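You operate a simulated robot arm through the tools that you are given. There is no shell and no other tool.

The job below is to be done with a simulated robot arm. You get a single attempt, and the scene is never put back.

JOB
Swap the drum's screen for the 12 mm one.
Fine: old screen on the side table before the new one goes in, both latches closed, crank left on HOLD.

It is judged by the outcome, as a careful person would: the job done as asked, and still so three seconds after it is handed in. It fails if anything else is knocked over, pushed out of place, dropped, spilled or broken.

ROBOT AND FRAMES
A 6-joint arm with a two-finger gripper, fixed in place. Base frame: the origin is at the foot of the arm, x ahead of it, y to its left, z up. Readings come in mm, degrees, newtons and seconds.
Its first joint turns from -166.0 to 166.0 degrees. Payload 2.45 kg.
The tool frame sits at the grasp point between the pads (the TCP): z along the fingers, y along the line on which they close. The tips reach 20 mm beyond it. The gripper opens to 140 mm. The gripper's body begins 168 mm behind the TCP.
Orientation is told as [roll, pitch, yaw] about the base's x, y, z axes, in that order, counted from this pose: with the fingers straight down and closing along the base's y, the tool's x points along the base's -x, its y along +y and its z along -z.

CONTROLS
- The arm moves only by the tool drive_tool. Its argument "moves" is a list of rows, each a list of 3 entries, a list of its own where there are three numbers: the turn, a rotation vector about the tool's x, y, z in rad, then the shift along the tool's x, y, z in m, then the finger opening in m, from 0 to 0.14. In form: [[[rx, ry, rz], [dx, dy, dz], fingers], ...]. A call has 1 to 20 rows; each row shifts and turns the commanded pose from where the row before left it, along the tool's axes as they then stand. Rows are played at 5 a second. More than 50 mm and 8.6 degrees between two rows, or a gripper value outside its range, and nothing of the call is played. Where a pose cannot be reached the arm comes as near as it can. A force on the tool above 40 N (or 10 N above the force at the start of the call, whichever is more), or a blocked arm, ends the call early, and 0.2 s more pass. The fingers move at their own pace (about 45 mm/s each) and stop on an object; they squeeze with about 30 N. The grip force told is the motor's: it shows also when the fingers shut on nothing. Time passes only in rows, and 0.2 s behind the last, so rows that do not move let the fingers close. It gives the time, the measured TCP pose, the force on the tool (base axes), the opening and the grip force at its end, in the units of the frame above (readings bear some noise), with the torque about the TCP (base axes, N m) and any sound that the robot's microphone picked up, and new pictures: "views" is both (left out), scene, wrist or none.
- Cameras (640 x 400 px; columns grow to the right, rows downward): "scene" is fixed at [400.9, 500.8, 1772.5]; the picture's right is [-0.67, -0.75, 0.00], its down [-0.59, 0.52, -0.62] and it looks along [0.46, -0.41, -0.79] (base axes); focal length 269 px, centre (320, 200). "wrist" rides on the gripper at [78, 11, -209] in the tool frame; the picture's right is [-0.14, 0.99, 0.00], its down [-0.92, -0.13, -0.37] and it looks along [-0.37, -0.05, 0.93] (tool axes); focal length 280 px, centre (320, 200). There is no depth. A picture from a camera that has moved, and an enlarged one, comes with that camera's place and axes in the base frame and with its lens.
- inspect(camera, box): a new picture of the part [left, top, right, bottom] of that camera's present view, enlarged. No time passes.
- hand_in(): hands the job in; it is judged then, once.

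Nothing tells you positions but the pictures and the camera data. Unless the task says otherwise, let go and move clear before handing in.

The tools are called after "Emit:" as name(argument=value, ...) on one line, values as JSON. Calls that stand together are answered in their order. drive_tool: Moves the arm, as the interface text tells. Its arguments: {"type":"object","properties":{"moves":{"type":"array","items":{"type":"array"}},"views":{"type":"string","enum":["both","scene","wrist","none"]}},"required":["moves"]} The other tools are called the same way: inspect (camera, box) takes an enlarged picture of a part of a camera's view; hand_in () hands the job in.

At the start:

```text
time: 0.0
eef_pos: [642.7, -156.9, 1422.7]
tcp_rot: [-0.1, 0.0, 0.0]
force: [-0.4, -0.1, -0.7]
torque: [-0.01, 0.0, 0.01]
finger_gap: 139.8
finger_force: 0.0
```

scene: 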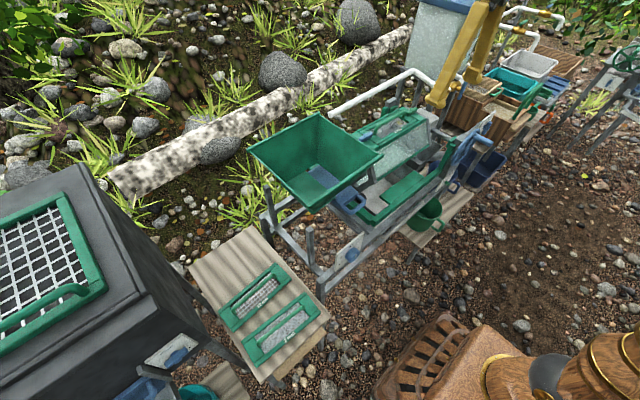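
wrist: 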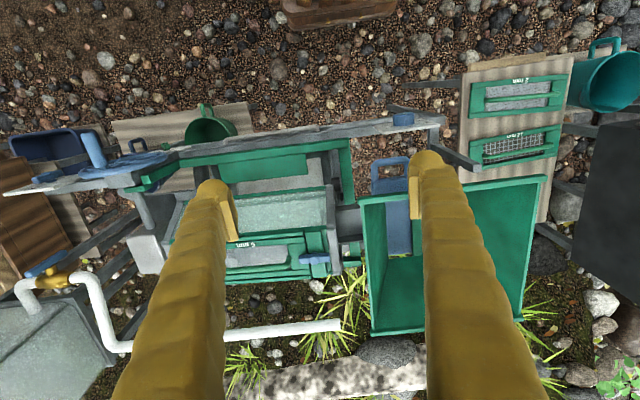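

I see a wash plant with a drum carrying a green-framed screen, a side table with two spare screens, and a hopper. I'll look closer at the parts before moving.

Emit:
inspect(camera="wrist", box=[440, 40, 640, 200])

Emit:
inspect(camera="wrist", box=[120, 100, 400, 300])

Emit:
inspect(camera="scene", box=[320, 60, 520, 240])

Emit:
inspect(camera="scene", box=[180, 220, 340, 390])

```text
2.50 times, centred on (540, 120) of wrist
camera zoom: at [565.1, -145.4, 1629.9], right [0.14, 0.99, 0.0], down [0.92, -0.13, 0.37], along [0.37, -0.05, -0.93], focal length 701 px, centre (-230, 400)
```

zoom: 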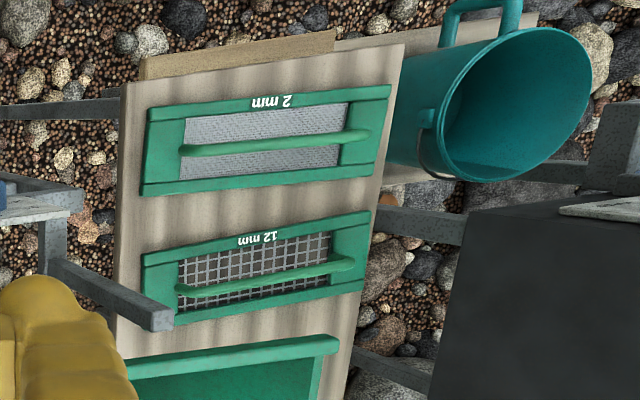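

```text
2.00 times, centred on (260, 200) of wrist
camera zoom: at [565.1, -145.4, 1629.9], right [0.14, 0.99, 0.0], down [0.92, -0.13, 0.37], along [0.37, -0.05, -0.93], focal length 561 px, centre (440, 200)
```

zoom: 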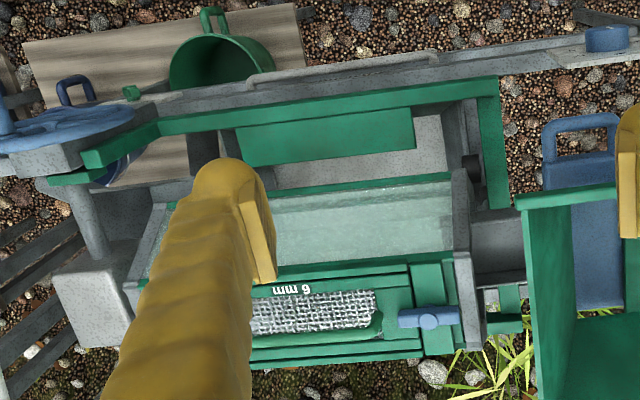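

```text
2.22 times, centred on (420, 150) of scene
camera zoom: at [400.9, 500.8, 1772.5], right [-0.67, -0.75, 0.0], down [-0.59, 0.52, -0.62], along [0.46, -0.41, -0.79], focal length 597 px, centre (98, 311)
```

zoom: 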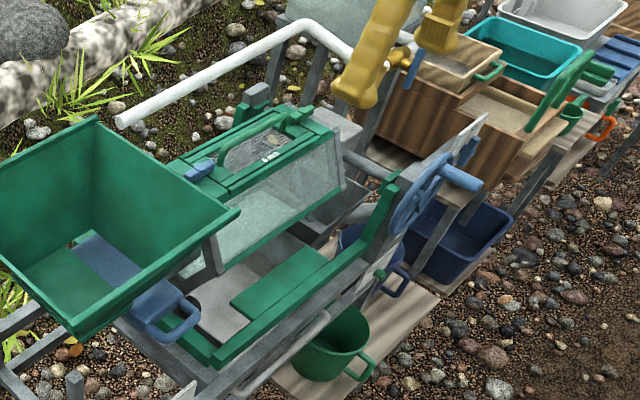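

```text
2.35 times, centred on (260, 305) of scene
camera zoom: at [400.9, 500.8, 1772.5], right [-0.67, -0.75, 0.0], down [-0.59, 0.52, -0.62], along [0.46, -0.41, -0.79], focal length 632 px, centre (461, -47)
```

zoom: 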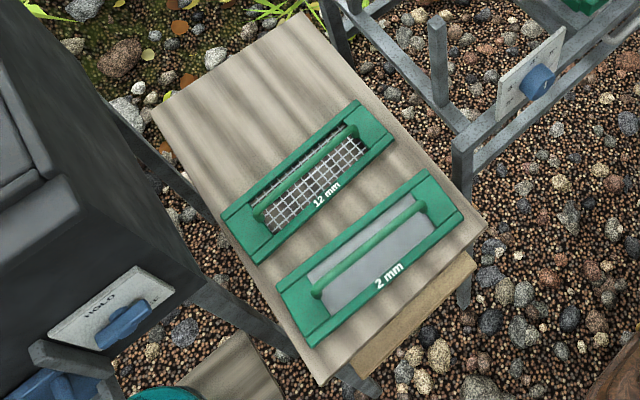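

The target looks like the "6 mm" screen on the drum, with the 12 mm one on the side table. I'll zoom into the crank wheel and the knob areas.

Emit:
inspect(camera="wrist", box=[0, 100, 200, 300])

Emit:
inspect(camera="wrist", box=[360, 90, 480, 190])

Emit:
inspect(camera="scene", box=[420, 100, 520, 180])

Emit:
inspect(camera="scene", box=[300, 180, 420, 290])

Emit:
inspect(camera="scene", box=[440, 0, 640, 150])

Emit:
inspect(camera="scene", box=[340, 80, 450, 170])

```text
2.00 times, centred on (100, 200) of wrist
camera zoom: at [565.1, -145.4, 1629.9], right [0.14, 0.99, 0.0], down [0.92, -0.13, 0.37], along [0.37, -0.05, -0.93], focal length 561 px, centre (760, 200)
```

zoom: 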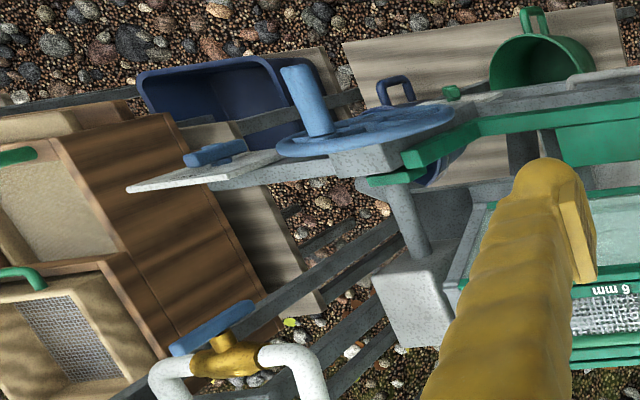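

```text
4.00 times, centred on (420, 140) of wrist
camera zoom: at [565.1, -145.4, 1629.9], right [0.14, 0.99, 0.0], down [0.92, -0.13, 0.37], along [0.37, -0.05, -0.93], focal length 1122 px, centre (-80, 440)
```

zoom: 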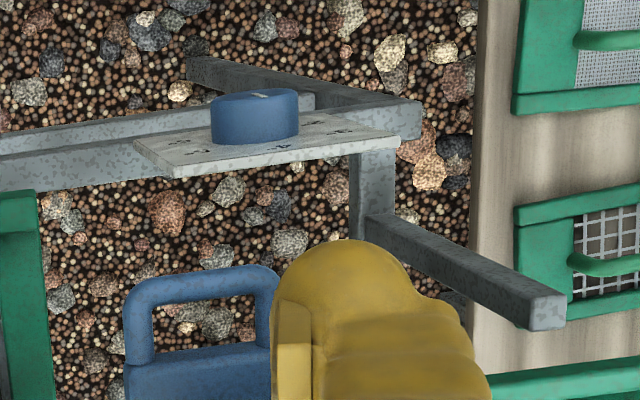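

```text
5.00 times, centred on (470, 140) of scene
camera zoom: at [400.9, 500.8, 1772.5], right [-0.67, -0.75, 0.0], down [-0.59, 0.52, -0.62], along [0.46, -0.41, -0.79], focal length 1343 px, centre (-430, 500)
```

zoom: 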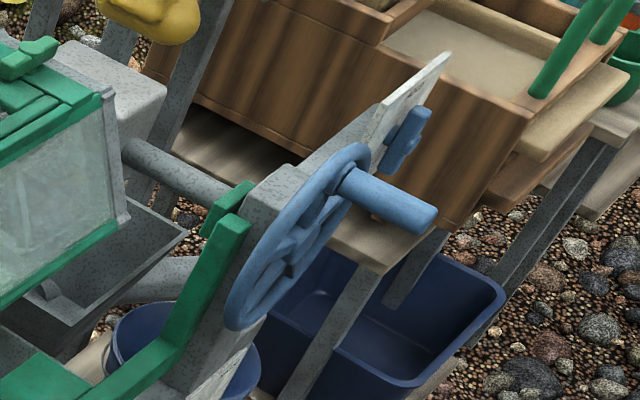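

```text
3.64 times, centred on (360, 235) of scene
camera zoom: at [400.9, 500.8, 1772.5], right [-0.67, -0.75, 0.0], down [-0.59, 0.52, -0.62], along [0.46, -0.41, -0.79], focal length 977 px, centre (174, 73)
```

zoom: 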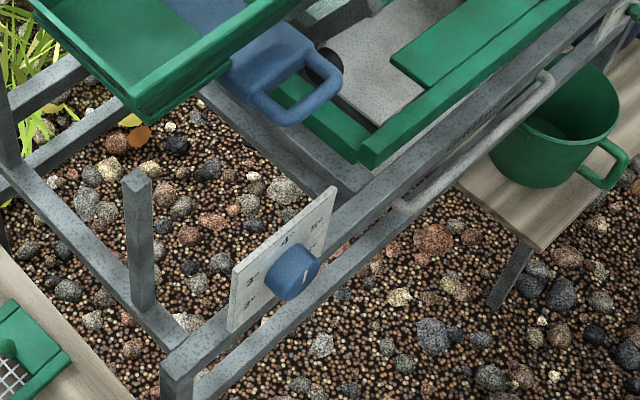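

```text
2.67 times, centred on (540, 75) of scene
camera zoom: at [400.9, 500.8, 1772.5], right [-0.67, -0.75, 0.0], down [-0.59, 0.52, -0.62], along [0.46, -0.41, -0.79], focal length 716 px, centre (-267, 533)
```

zoom: 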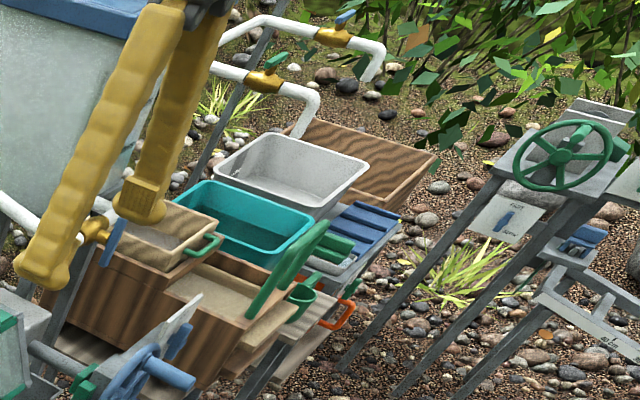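

```text
4.44 times, centred on (395, 125) of scene
camera zoom: at [400.9, 500.8, 1772.5], right [-0.67, -0.75, 0.0], down [-0.59, 0.52, -0.62], along [0.46, -0.41, -0.79], focal length 1194 px, centre (-13, 533)
```

zoom: 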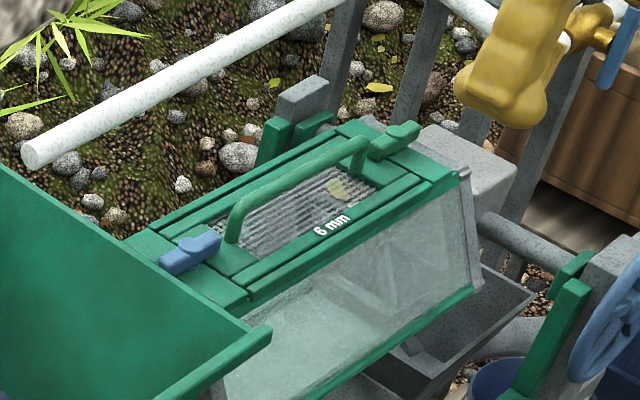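

The drum screen label sits near (880,-368,1053), the 12 mm screen near (785,449,728), and the crank wheel near (600,-680,960). I'll move the wrist camera to see the crank and its plate from the robot's side.

Emit:
drive_tool(moves=[[[0, 0, 0], [0.0233, -0.0419, 0], 0.14], [[0, 0, 0], [0.0233, -0.0419, 0], 0.14], [[0, 0, 0], [0.0233, -0.0419, 0], 0.14], [[0, 0, 0], [0.0233, -0.0419, 0], 0.14], [[0, 0, 0], [0.0233, -0.0419, 0], 0.14], [[0, 0, 0], [0.0233, -0.0419, 0], 0.14], [[0, 0, 0], [0.0233, -0.0419, 0], 0.14], [[0, -0.14, 0], [0, 0, 0], 0.14], [[0, -0.14, 0], [0, 0, 0], 0.14], [[0, -0.14, 0], [0, 0, 0], 0.14]])

```text
time: 2.2
eef_pos: [479.2, -450.6, 1421.6]
tcp_rot: [0.0, -24.1, -0.1]
force: [0.5, -0.4, -0.9]
torque: [0.03, 0.02, 0.0]
finger_gap: 140.0
finger_force: 0.1
camera wrist: at [323.3, -439.5, 1579.5], right [0.13, 0.99, 0.06], down [0.69, -0.13, 0.71], along [0.71, -0.05, -0.7], focal length 280 px, centre (320, 200)
```

scene: 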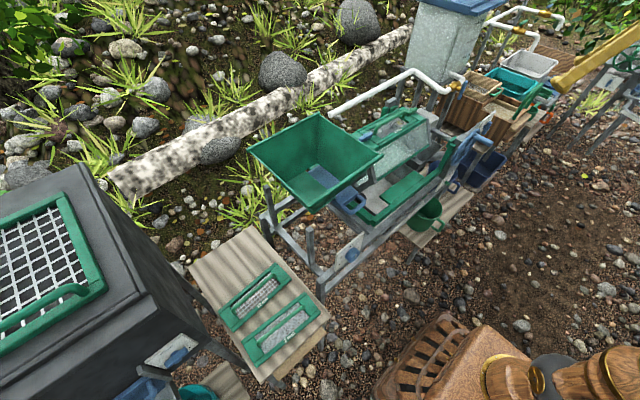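
wrist: 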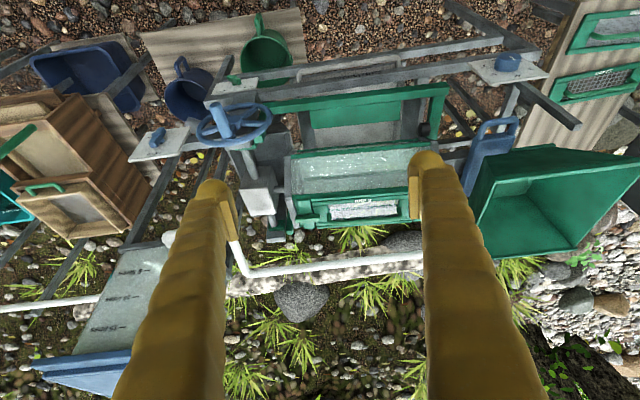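

Emit:
inspect(camera="wrist", box=[120, 70, 280, 180])

Emit:
inspect(camera="wrist", box=[260, 80, 460, 240])

Emit:
inspect(camera="wrist", box=[440, 30, 560, 130])

Emit:
inspect(camera="scene", box=[360, 80, 460, 160])

```text
3.64 times, centred on (200, 125) of wrist
camera zoom: at [323.3, -439.5, 1579.5], right [0.13, 0.99, 0.06], down [0.69, -0.13, 0.71], along [0.71, -0.05, -0.7], focal length 1020 px, centre (756, 473)
```

zoom: 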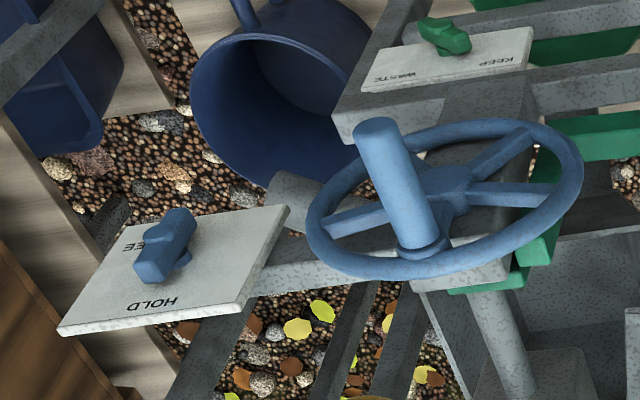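

```text
2.50 times, centred on (360, 160) of wrist
camera zoom: at [323.3, -439.5, 1579.5], right [0.13, 0.99, 0.06], down [0.69, -0.13, 0.71], along [0.71, -0.05, -0.7], focal length 701 px, centre (220, 300)
```

zoom: 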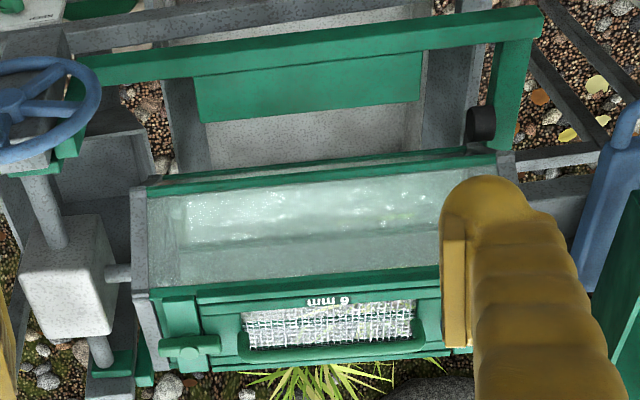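

```text
4.00 times, centred on (500, 80) of wrist
camera zoom: at [323.3, -439.5, 1579.5], right [0.13, 0.99, 0.06], down [0.69, -0.13, 0.71], along [0.71, -0.05, -0.7], focal length 1122 px, centre (-400, 680)
```

zoom: 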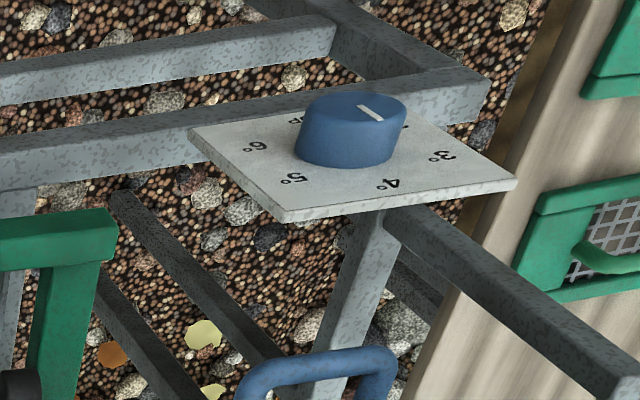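

```text
5.00 times, centred on (410, 120) of scene
camera zoom: at [400.9, 500.8, 1772.5], right [-0.67, -0.75, 0.0], down [-0.59, 0.52, -0.62], along [0.46, -0.41, -0.79], focal length 1343 px, centre (-130, 600)
```

zoom: 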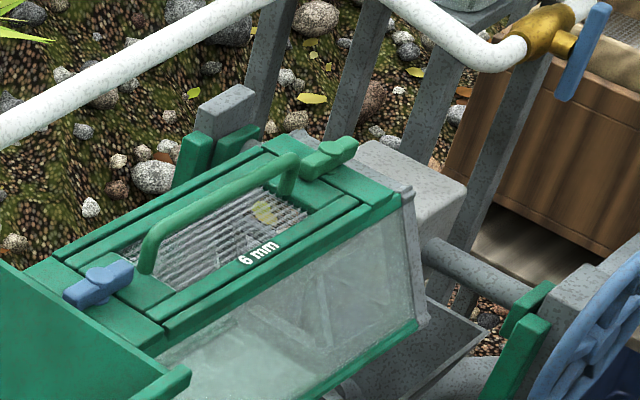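

Emit:
inspect(camera="wrist", box=[130, 110, 200, 170])

Emit:
inspect(camera="wrist", box=[280, 160, 440, 240])

Emit:
inspect(camera="wrist", box=[450, 80, 640, 260])

```text
6.67 times, centred on (165, 140) of wrist
camera zoom: at [323.3, -439.5, 1579.5], right [0.13, 0.99, 0.06], down [0.69, -0.13, 0.71], along [0.71, -0.05, -0.7], focal length 1869 px, centre (1353, 600)
```

zoom: 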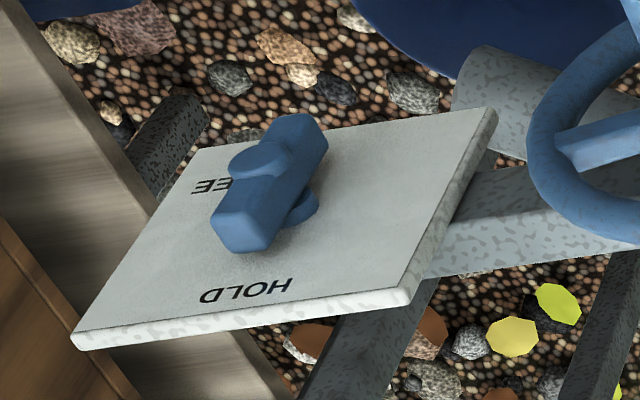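

```text
4.00 times, centred on (360, 200) of wrist
camera zoom: at [323.3, -439.5, 1579.5], right [0.13, 0.99, 0.06], down [0.69, -0.13, 0.71], along [0.71, -0.05, -0.7], focal length 1122 px, centre (160, 200)
```

zoom: 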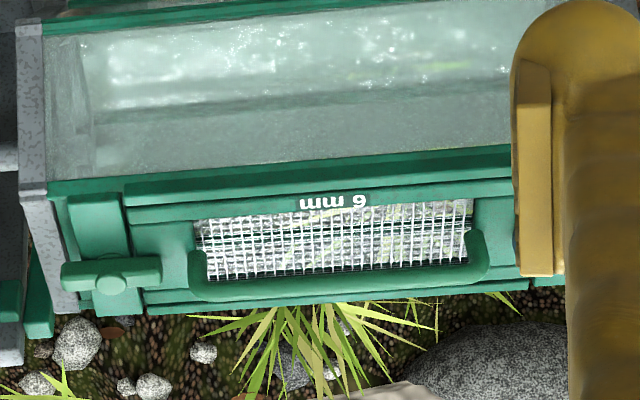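

```text
2.22 times, centred on (545, 170) of wrist
camera zoom: at [323.3, -439.5, 1579.5], right [0.13, 0.99, 0.06], down [0.69, -0.13, 0.71], along [0.71, -0.05, -0.7], focal length 623 px, centre (-180, 267)
```

zoom: 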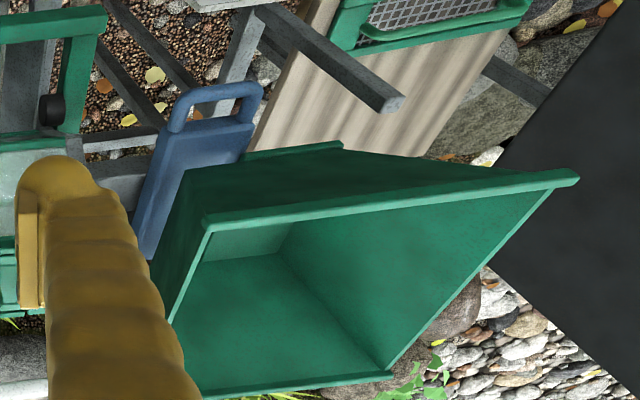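

Emit:
drive_tool(moves=[[[0, -0.122, 0], [0, 0, 0], 0.14], [[0, -0.122, 0], [0, 0, 0], 0.14], [[0, -0.122, 0], [0, 0, 0], 0.14], [[0, 0, 0], [0.02057, -0.03455, 0.02327], 0.14], [[0, 0, 0], [0.02057, -0.03455, 0.02327], 0.14], [[0, 0, 0], [0.02057, -0.03455, 0.02327], 0.14], [[0, 0, 0], [0.02057, -0.03455, 0.02327], 0.14], [[0, 0, 0], [0.02057, -0.03455, 0.02327], 0.14], [[0, 0, 0], [0.02057, -0.03455, 0.02327], 0.14], [[0, 0, 0], [0.02057, -0.03455, 0.02327], 0.14], [[0, 0, 0], [0.02057, -0.03455, 0.02327], 0.14], [[0, 0, 0], [0.02057, -0.03455, 0.02327], 0.14]])

```text
time: 4.8
eef_pos: [496.7, -760.2, 1143.4]
tcp_rot: [-0.1, -45.1, -0.1]
force: [-0.2, -0.8, 2.0]
torque: [-0.03, 0.07, -0.02]
finger_gap: 140.0
finger_force: 0.0
camera wrist: at [295.3, -748.3, 1233.7], right [0.1, 0.99, 0.1], down [0.39, -0.13, 0.91], along [0.92, -0.05, -0.4], focal length 280 px, centre (320, 200)
```

scene: 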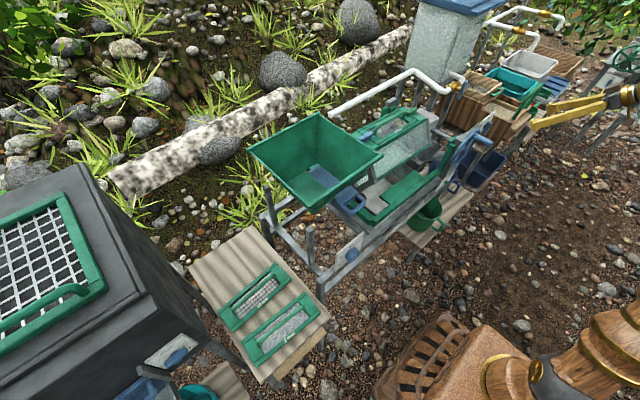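
wrist: 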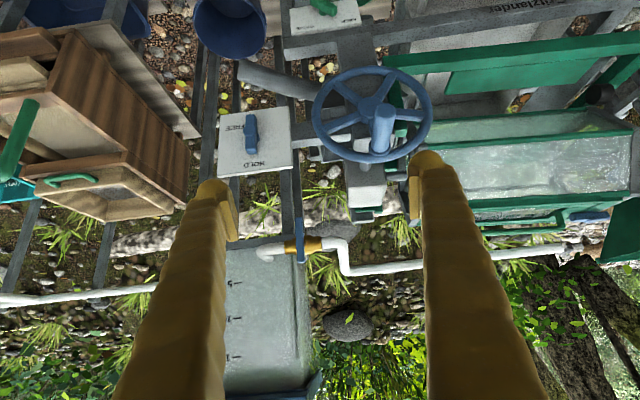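

Emit:
inspect(camera="wrist", box=[200, 90, 320, 190])

Emit:
inspect(camera="wrist", box=[300, 0, 640, 230])

```text
4.00 times, centred on (260, 140) of wrist
camera zoom: at [295.3, -748.3, 1233.7], right [0.1, 0.99, 0.1], down [0.39, -0.13, 0.91], along [0.92, -0.05, -0.4], focal length 1122 px, centre (560, 440)
```

zoom: 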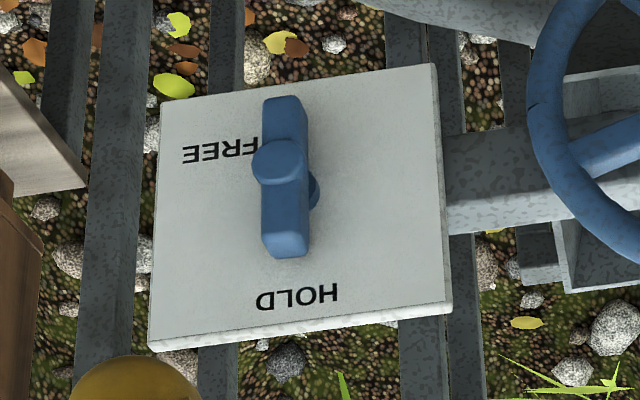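

```text
1.74 times, centred on (470, 115) of wrist
camera zoom: at [295.3, -748.3, 1233.7], right [0.1, 0.99, 0.1], down [0.39, -0.13, 0.91], along [0.92, -0.05, -0.4], focal length 488 px, centre (59, 348)
```

zoom: 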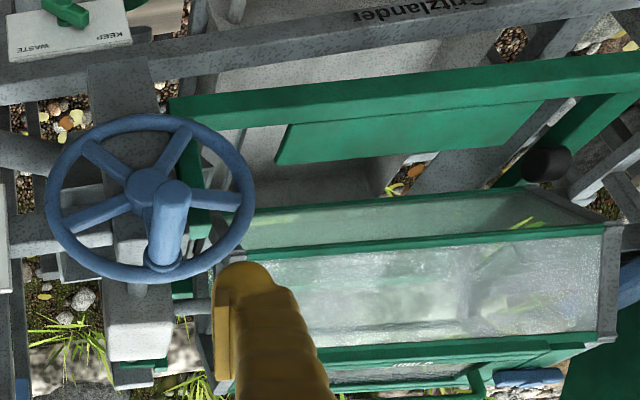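

The HOLD/FREE lever is vertical, pointing at HOLD, so the drum is locked. Next I'll look down on the drum's screen and latches from above.

Emit:
drive_tool(moves=[[[0, 0.131, 0], [0, 0, -0.035], 0.14], [[0, 0.131, 0], [0, 0, -0.035], 0.14], [[0, 0.131, 0], [0, 0, -0.035], 0.14], [[0, 0.131, 0], [0, 0, -0.035], 0.14], [[0, 0.131, 0], [0, 0, -0.035], 0.14], [[0, 0.131, 0], [0, 0, -0.035], 0.14], [[0, 0, 0], [-0.0346, 0.0308, 0.003], 0.14], [[0, 0, 0], [-0.0346, 0.0308, 0.003], 0.14], [[0, 0, 0], [-0.0346, 0.0308, 0.003], 0.14], [[0, 0, 0], [-0.0346, 0.0308, 0.003], 0.14], [[0, 0, 0], [-0.0346, 0.0308, 0.003], 0.14], [[0, 0, 0], [-0.0346, 0.0308, 0.003], 0.14], [[0, 0, 0], [-0.0346, 0.0308, 0.003], 0.14], [[0, 0, 0], [-0.0346, 0.0308, 0.003], 0.14], [[0, 0, 0], [-0.0346, 0.0308, 0.003], 0.14], [[0, 0, 0], [-0.0346, 0.0308, 0.003], 0.14]])

```text
time: 8.2
eef_pos: [750.5, -450.9, 1296.2]
tcp_rot: [0.0, 0.0, -0.2]
force: [-0.4, -0.1, -0.4]
torque: [-0.03, 0.01, 0.04]
finger_gap: 139.9
finger_force: 0.1
camera wrist: at [674.0, -440.8, 1504.1], right [0.14, 0.99, 0.0], down [0.92, -0.13, 0.37], along [0.37, -0.05, -0.93], focal length 280 px, centre (320, 200)
```

scene: 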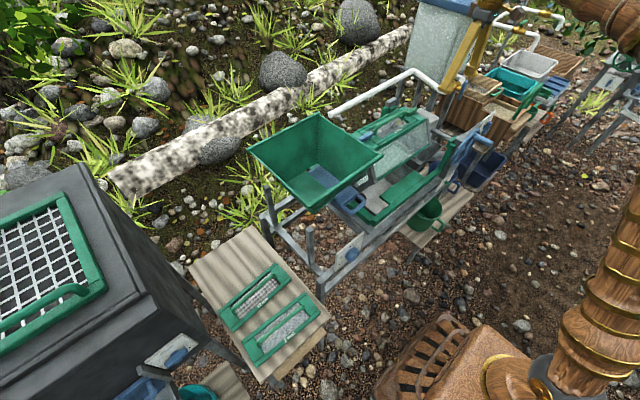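
wrist: 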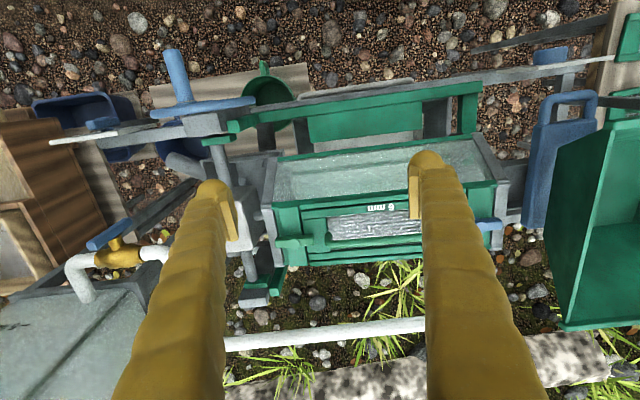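

Emit:
drive_tool(moves=[[[0, 0, 0], [-0.015, 0.0355, 0.02], 0.14], [[0, 0, 0], [-0.015, 0.0355, 0.02], 0.14], [[0, 0, 0], [0, 0, 0.0], 0.14]], views="wrist")

Emit:
inspect(camera="wrist", box=[210, 170, 450, 320])

```text
time: 9.0
eef_pos: [783.0, -382.8, 1254.9]
tcp_rot: [0.0, 0.0, -0.1]
force: [1.1, 0.0, -0.3]
torque: [0.01, -0.02, -0.01]
finger_gap: 140.2
finger_force: 0.2
camera wrist: at [706.1, -371.5, 1464.0], right [0.14, 0.99, 0.0], down [0.92, -0.13, 0.37], along [0.36, -0.05, -0.93], focal length 280 px, centre (320, 200)
```

wrist: 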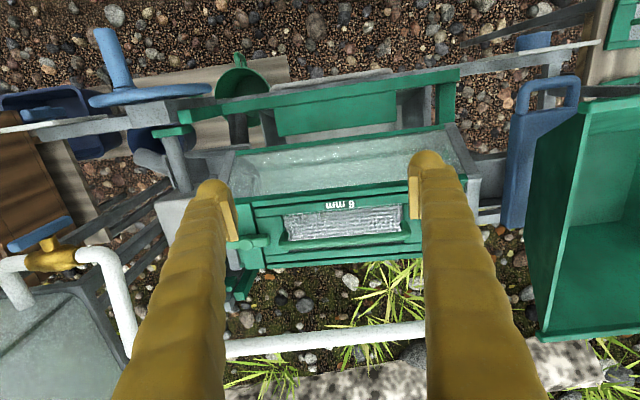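

```text
2.67 times, centred on (330, 245) of wrist
camera zoom: at [706.1, -371.5, 1464.0], right [0.14, 0.99, 0.0], down [0.92, -0.13, 0.37], along [0.36, -0.05, -0.93], focal length 748 px, centre (293, 80)
```

zoom: 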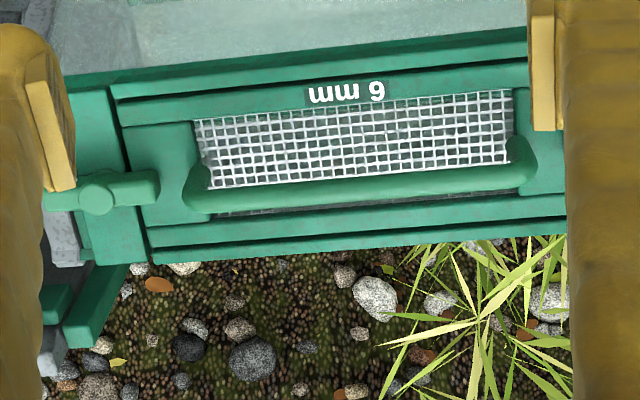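

The drum is slightly tilted and its green latch sits near (925,-527,1057), with the blue one near (925,-206,1085). I'll turn the gripper 90° so the fingers close across the latch bars and handle, and watch how far it reaches.

Emit:
drive_tool(moves=[[[0, 0, 0.1428], [0, 0, 0], 0.14], [[0, 0, 0.1428], [0, 0, 0], 0.14], [[0, 0, 0.1428], [0, 0, 0], 0.14], [[0, 0, 0.1428], [0, 0, 0], 0.14], [[0, 0, 0.1428], [0, 0, 0], 0.14], [[0, 0, 0.1428], [0, 0, 0], 0.14], [[0, 0, 0.1428], [0, 0, 0], 0.14], [[0, 0, 0.1428], [0, 0, 0], 0.14], [[0, 0, 0.1428], [0, 0, 0], 0.14], [[0, 0, 0.1428], [0, 0, 0], 0.14], [[0, 0, 0.1428], [0, 0, 0], 0.14], [[0, 0, 0], [0, 0, 0], 0.14]])

```text
time: 11.6
eef_pos: [780.7, -382.3, 1256.1]
tcp_rot: [0.0, 0.0, -90.1]
force: [0.8, 0.1, -0.2]
torque: [-0.01, -0.03, 0.0]
finger_gap: 140.0
finger_force: 0.0
camera wrist: at [793.7, -303.3, 1464.7], right [0.99, -0.14, 0.0], down [-0.13, -0.92, 0.37], along [-0.05, -0.36, -0.93], focal length 280 px, centre (320, 200)
```

scene: 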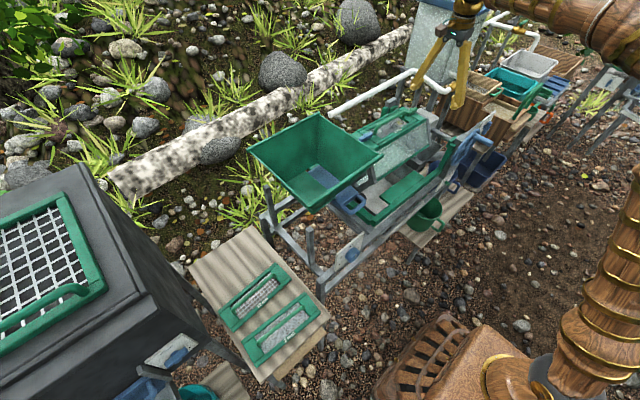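
wrist: 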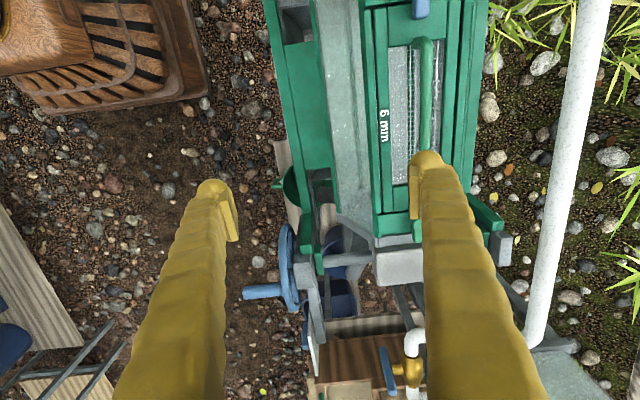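

Emit:
drive_tool(moves=[[[0, 0, 0], [0, 0.045, 0], 0.14], [[0, 0, 0], [0, 0.045, 0], 0.14], [[0, 0, 0], [0, 0.045, 0], 0.14], [[0, 0, 0], [0, 0, 0], 0.14], [[0, 0, 0], [0, 0, 0], 0.14]])

Emit:
inspect(camera="wrist", box=[220, 0, 440, 280])

```text
time: 12.8
eef_pos: [915.7, -380.1, 1254.2]
tcp_rot: [0.1, 0.0, -90.0]
force: [0.3, -0.1, -0.3]
torque: [0.0, -0.01, 0.0]
finger_gap: 139.9
finger_force: 0.0
camera wrist: at [928.7, -302.1, 1462.8], right [0.99, -0.14, 0.0], down [-0.13, -0.92, 0.37], along [-0.05, -0.36, -0.93], focal length 280 px, centre (320, 200)
```

scene: 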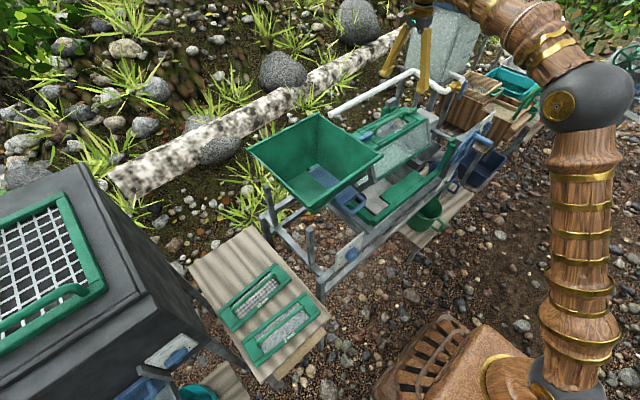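
wrist: 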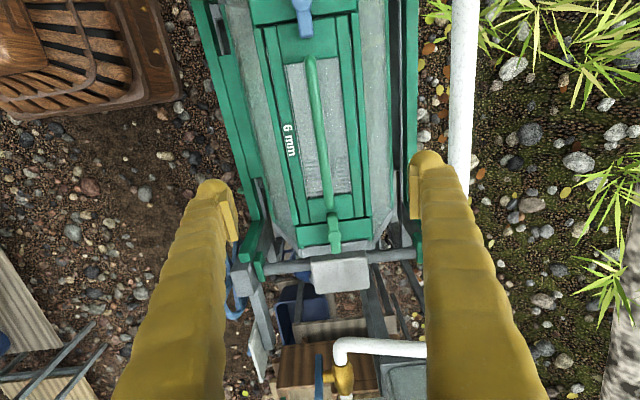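

```text
1.43 times, centred on (330, 140) of wrist
camera zoom: at [928.7, -302.1, 1462.8], right [0.99, -0.14, 0.0], down [-0.13, -0.92, 0.37], along [-0.05, -0.36, -0.93], focal length 401 px, centre (306, 286)
```

zoom: 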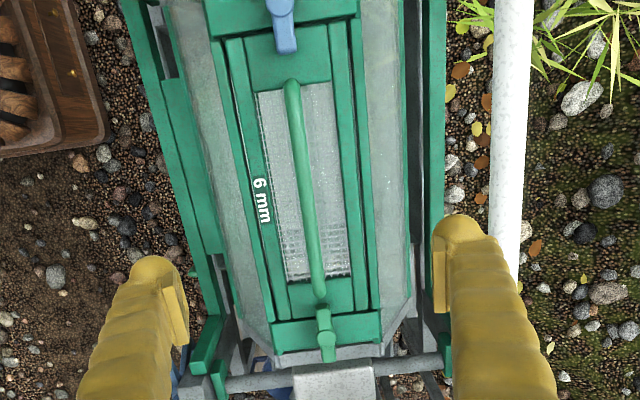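

Emit:
inspect(camera="wrist", box=[280, 190, 400, 270])

Emit:
inspect(camera="wrist", box=[240, 0, 380, 90])

Emit:
inspect(camera="scene", box=[350, 90, 440, 150])

```text
5.00 times, centred on (340, 230) of wrist
camera zoom: at [928.7, -302.1, 1462.8], right [0.99, -0.14, 0.0], down [-0.13, -0.92, 0.37], along [-0.05, -0.36, -0.93], focal length 1402 px, centre (220, 50)
```

zoom: 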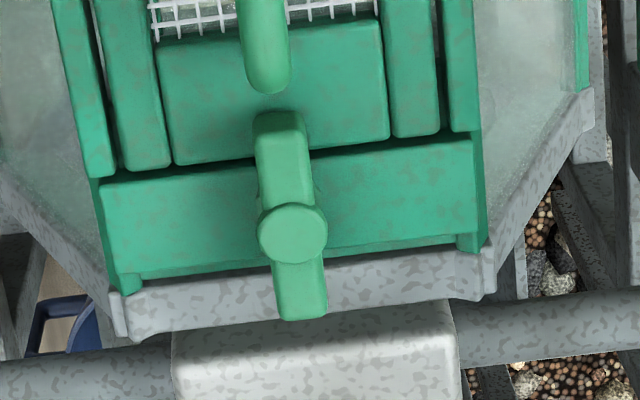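

```text
4.44 times, centred on (310, 45) of wrist
camera zoom: at [928.7, -302.1, 1462.8], right [0.99, -0.14, 0.0], down [-0.13, -0.92, 0.37], along [-0.05, -0.36, -0.93], focal length 1246 px, centre (364, 889)
```

zoom: 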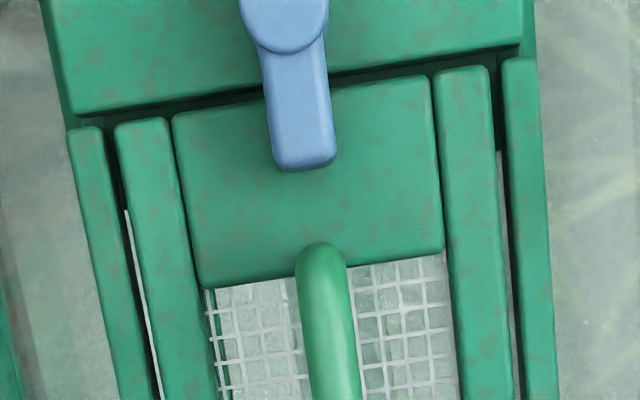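

```text
6.67 times, centred on (395, 120) of scene
camera zoom: at [400.9, 500.8, 1772.5], right [-0.67, -0.75, 0.0], down [-0.59, 0.52, -0.62], along [0.46, -0.41, -0.79], focal length 1791 px, centre (-180, 733)
```

zoom: 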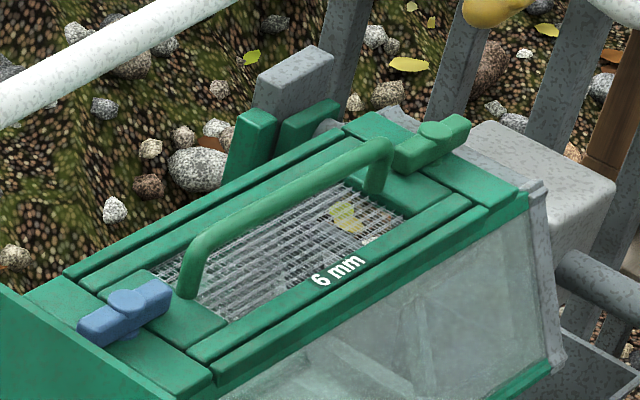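

The latch bars run along y with hubs at about (921,-528,1064) green and (921,-211,1088) blue, both currently closed over the screen's ends, and the panel tilts about 4.4° up towards +y. I'll tilt the tool to match and go above the green latch for a close look.

Emit:
drive_tool(moves=[[[0, 0.077, 0], [0, 0, 0], 0.1], [[0, 0, 0], [-0.0389, 0.0013, 0.0231], 0.1], [[0, 0, 0], [-0.0389, 0.0013, 0.0231], 0.1], [[0, 0, 0], [-0.0389, 0.0013, 0.0231], 0.1], [[0, 0, 0], [-0.0389, 0.0013, 0.0231], 0.1], [[0, 0, 0], [0, 0, 0], 0.1], [[0, 0, 0], [0, 0, 0], 0.1]])

Emit:
inspect(camera="wrist", box=[220, 80, 440, 240])

```text
time: 14.4
eef_pos: [923.8, -530.8, 1150.4]
tcp_rot: [0.0, 4.4, -90.0]
force: [-0.6, -0.9, 0.4]
torque: [0.01, -0.02, 0.02]
finger_gap: 99.9
finger_force: 0.2
camera wrist: at [935.9, -468.0, 1363.6], right [0.99, -0.14, -0.01], down [-0.13, -0.95, 0.3], along [-0.05, -0.29, -0.95], focal length 280 px, centre (320, 200)
```

scene: 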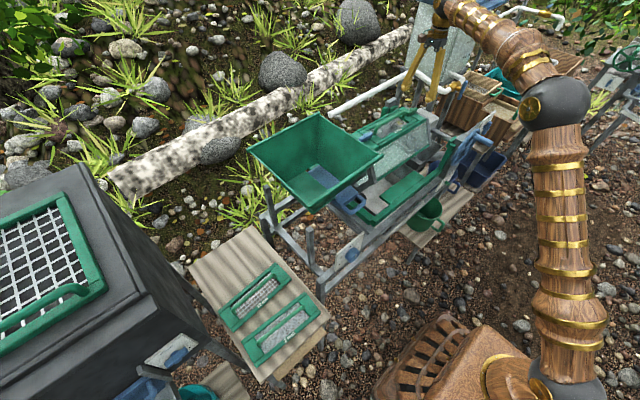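
wrist: 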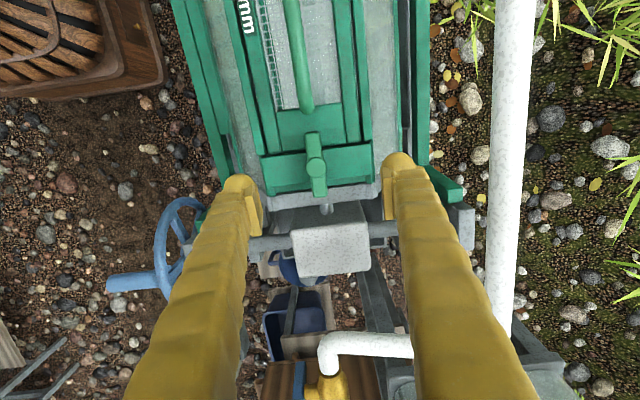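

```text
2.50 times, centred on (330, 160) of wrist
camera zoom: at [935.9, -468.0, 1363.6], right [0.99, -0.14, -0.01], down [-0.13, -0.95, 0.3], along [-0.05, -0.29, -0.95], focal length 701 px, centre (295, 300)
```

zoom: 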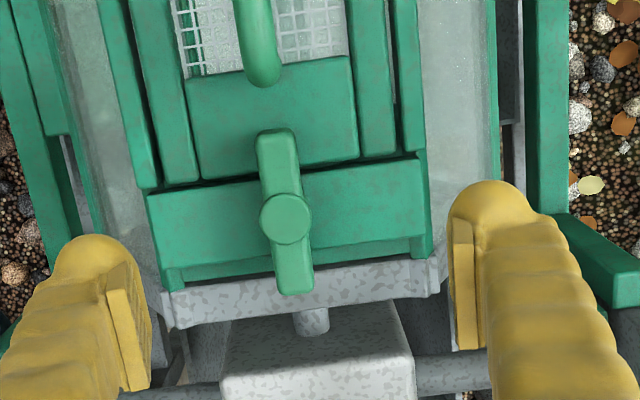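

Emit:
drive_tool(moves=[[[0, 0, 0], [-0.0009, -0.0019, 0.025], 0.06], [[0, 0, 0], [-0.0009, -0.0019, 0.025], 0.06], [[0, 0, 0], [0, 0, 0.025], 0.06], [[0, 0, 0], [0, 0, 0], 0.06], [[0, 0, 0], [0, 0, 0], 0.06]])

Emit:
inspect(camera="wrist", box=[220, 100, 440, 260])

Emit:
inspect(camera="scene", box=[370, 60, 460, 140])

```text
time: 15.6
eef_pos: [917.5, -527.7, 1077.3]
tcp_rot: [0.0, 4.4, -90.0]
force: [-0.7, -0.3, 0.1]
torque: [0.0, -0.03, 0.0]
finger_gap: 60.1
finger_force: 0.0
camera wrist: at [929.4, -465.1, 1289.7], right [0.99, -0.14, -0.01], down [-0.13, -0.95, 0.3], along [-0.05, -0.29, -0.95], focal length 280 px, centre (320, 200)
```

scene: 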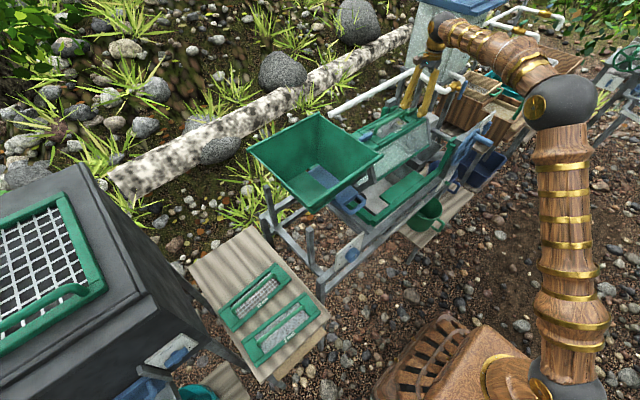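
wrist: 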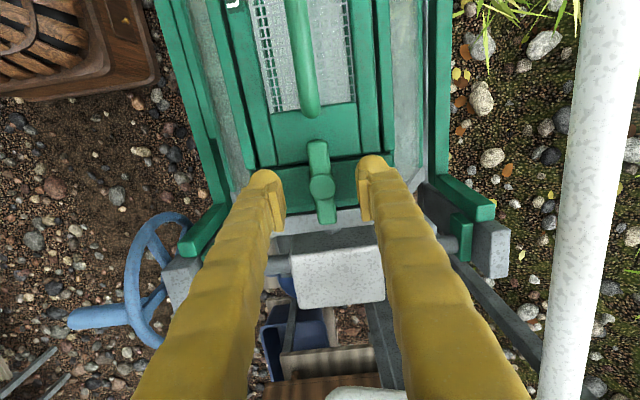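

```text
2.50 times, centred on (330, 180) of wrist
camera zoom: at [929.4, -465.1, 1289.7], right [0.99, -0.14, -0.01], down [-0.13, -0.95, 0.3], along [-0.05, -0.29, -0.95], focal length 701 px, centre (295, 250)
```

zoom: 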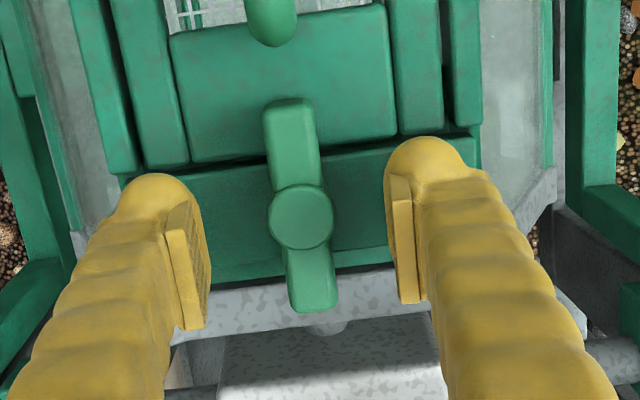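

```text
5.00 times, centred on (415, 100) of scene
camera zoom: at [400.9, 500.8, 1772.5], right [-0.67, -0.75, 0.0], down [-0.59, 0.52, -0.62], along [0.46, -0.41, -0.79], focal length 1343 px, centre (-155, 700)
```

zoom: 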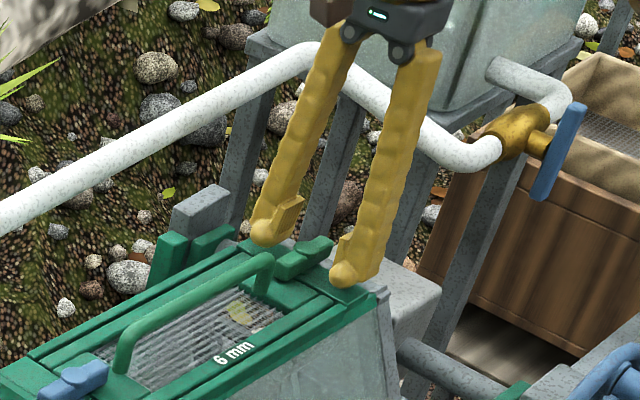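

Emit:
drive_tool(moves=[[[0, 0, 0], [0, 0.0015, 0.006], 0.06], [[0, 0, 0], [0, 0, 0.006], 0.06], [[0, 0, 0], [0, 0, 0], 0.06]], views="wrist")

Emit:
inspect(camera="wrist", box=[220, 100, 440, 260])

Emit:
inspect(camera="scene", box=[390, 90, 440, 130])

```text
time: 16.3
eef_pos: [919.3, -526.5, 1069.6]
tcp_rot: [0.3, 4.3, -90.0]
force: [0.4, -0.1, 7.6]
torque: [-0.05, 0.25, 0.0]
finger_gap: 60.6
finger_force: 0.0
stopped in row 3: the force on the tool passed its limit at 43 N (the readings are from after the stop); the commanded pose is now the measured one
camera wrist: at [930.0, -463.2, 1282.9], right [0.99, -0.14, -0.01], down [-0.13, -0.95, 0.3], along [-0.05, -0.3, -0.95], focal length 280 px, centre (320, 200)
```

wrist: 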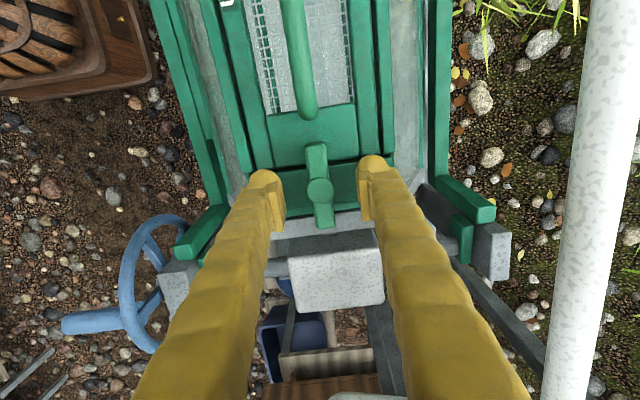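

```text
2.50 times, centred on (330, 180) of wrist
camera zoom: at [930.0, -463.2, 1282.9], right [0.99, -0.14, -0.01], down [-0.13, -0.95, 0.3], along [-0.05, -0.3, -0.95], focal length 701 px, centre (295, 250)
```

zoom: 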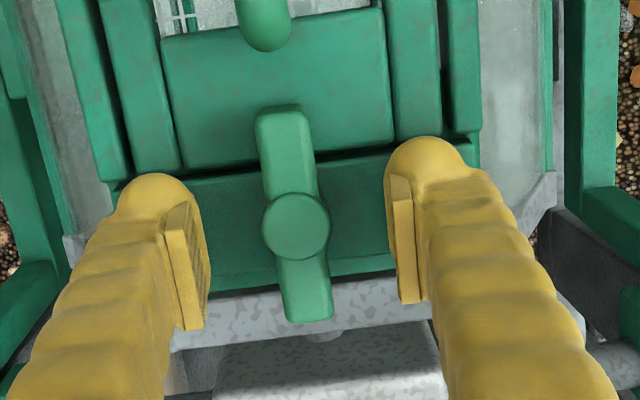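

```text
10.00 times, centred on (415, 110) of scene
camera zoom: at [400.9, 500.8, 1772.5], right [-0.67, -0.75, 0.0], down [-0.59, 0.52, -0.62], along [0.46, -0.41, -0.79], focal length 2686 px, centre (-630, 1100)
```

zoom: 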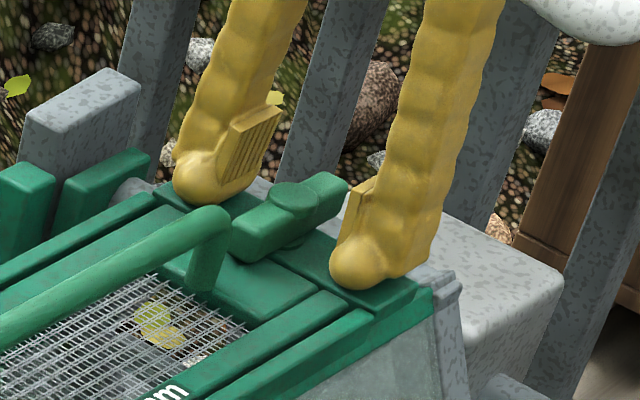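

The fingertips touched the panel, so its surface is at about z=1049 here. I'll back off 4 mm, centre on the hub and close on the bar.

Emit:
drive_tool(moves=[[[0, 0, 0], [0.0025, 0.0005, -0.004], 0.06], [[0, 0, 0], [0, 0, 0], 0.03], [[0, 0, 0], [0, 0, 0], 0.03], [[0, 0, 0], [0, 0, 0], 0.03]], views="wrist")

Emit:
inspect(camera="wrist", box=[260, 140, 380, 230])

```text
time: 17.3
eef_pos: [919.5, -523.9, 1073.3]
tcp_rot: [0.3, 4.1, -90.0]
force: [-0.6, 0.3, -0.1]
torque: [0.0, 0.02, 0.02]
finger_gap: 29.9
finger_force: 0.1
camera wrist: at [930.6, -460.5, 1286.5], right [0.99, -0.14, -0.01], down [-0.13, -0.95, 0.3], along [-0.05, -0.3, -0.95], focal length 280 px, centre (320, 200)
```

wrist: 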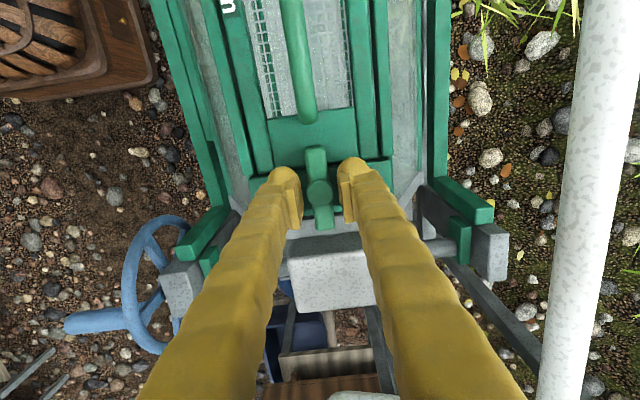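

```text
4.44 times, centred on (320, 185) of wrist
camera zoom: at [930.6, -460.5, 1286.5], right [0.99, -0.14, -0.01], down [-0.13, -0.95, 0.3], along [-0.05, -0.3, -0.95], focal length 1246 px, centre (320, 267)
```

zoom: 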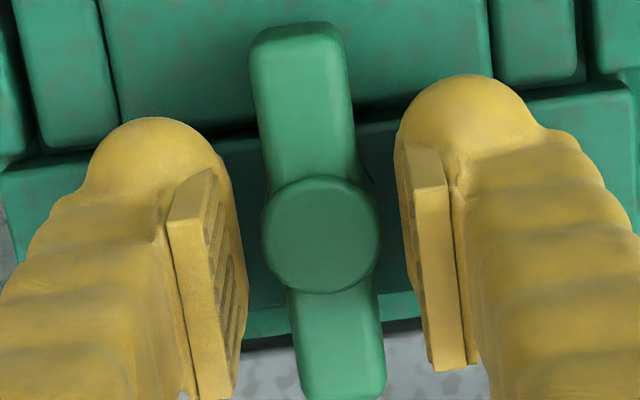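

Emit:
drive_tool(moves=[[[0, 0, 0], [0, 0, 0], 0.015], [[0, 0, 0], [0, 0, 0], 0.005], [[0, 0, 0], [0, 0, 0], 0.005]], views="wrist")

Emit:
inspect(camera="wrist", box=[260, 140, 380, 230])

```text
time: 18.1
eef_pos: [918.8, -525.1, 1072.7]
tcp_rot: [0.1, 4.3, -90.0]
force: [1.4, 0.1, 0.3]
torque: [0.0, -0.07, 0.01]
finger_gap: 15.9
finger_force: 39.6
camera wrist: at [930.6, -460.5, 1286.5], right [0.99, -0.14, -0.01], down [-0.13, -0.95, 0.3], along [-0.05, -0.3, -0.95], focal length 280 px, centre (320, 200)
```

wrist: 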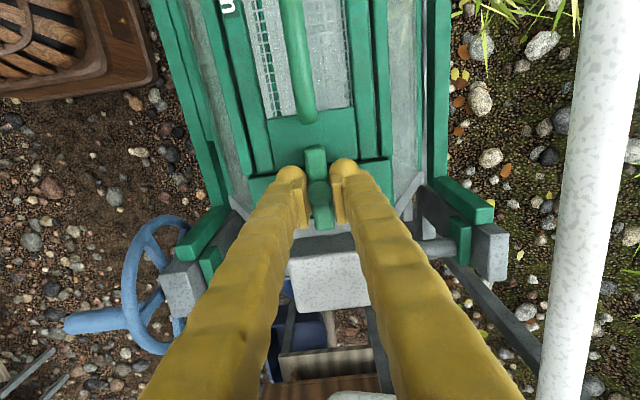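

```text
4.44 times, centred on (320, 185) of wrist
camera zoom: at [930.6, -460.5, 1286.5], right [0.99, -0.14, -0.01], down [-0.13, -0.95, 0.3], along [-0.05, -0.3, -0.95], focal length 1246 px, centre (320, 267)
```

zoom: 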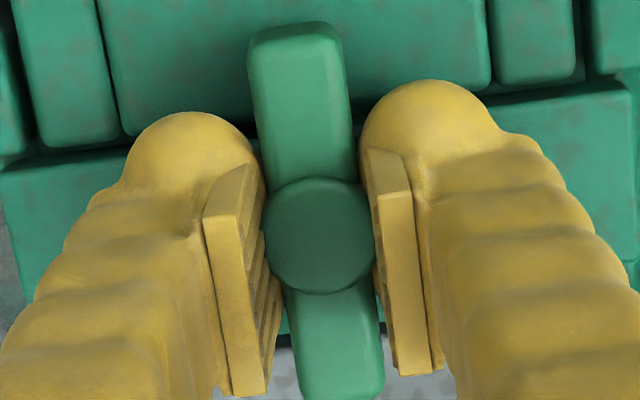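

The gripper holds the latch bar (16 mm). I'll turn it gently about the hub and check the torque.

Emit:
drive_tool(moves=[[[0, 0, -0.09], [0, 0, 0], 0.005], [[0, 0, -0.09], [0, 0, 0], 0.005], [[0, 0, 0], [0, 0, 0], 0.005]], views="wrist")

Emit:
inspect(camera="wrist", box=[260, 140, 380, 230])

```text
time: 18.9
eef_pos: [918.5, -523.2, 1073.2]
tcp_rot: [1.0, 4.1, -79.7]
force: [0.3, -0.6, 2.0]
torque: [0.05, 0.08, -1.48]
finger_gap: 20.0
finger_force: 44.4
camera wrist: at [916.2, -460.1, 1286.6], right [1.0, 0.04, 0.01], down [0.04, -0.95, 0.3], along [0.02, -0.3, -0.95], focal length 280 px, centre (320, 200)
```

wrist: 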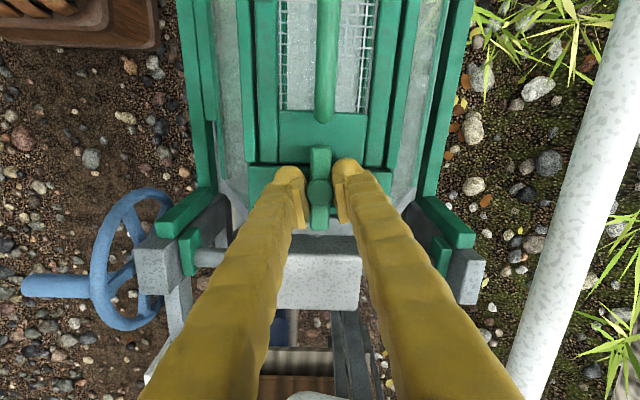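

```text
4.44 times, centred on (320, 185) of wrist
camera zoom: at [916.2, -460.1, 1286.6], right [1.0, 0.04, 0.01], down [0.04, -0.95, 0.3], along [0.02, -0.3, -0.95], focal length 1246 px, centre (320, 267)
```

zoom: 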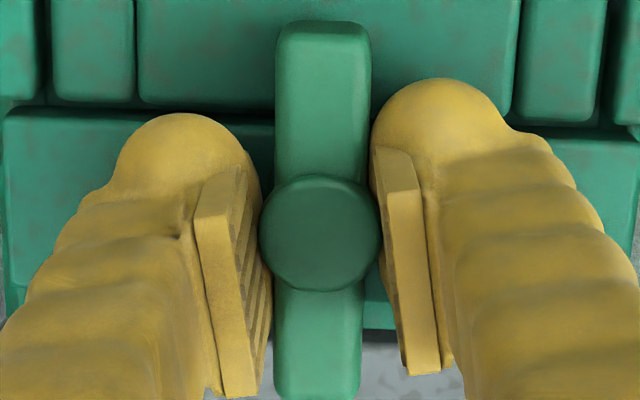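

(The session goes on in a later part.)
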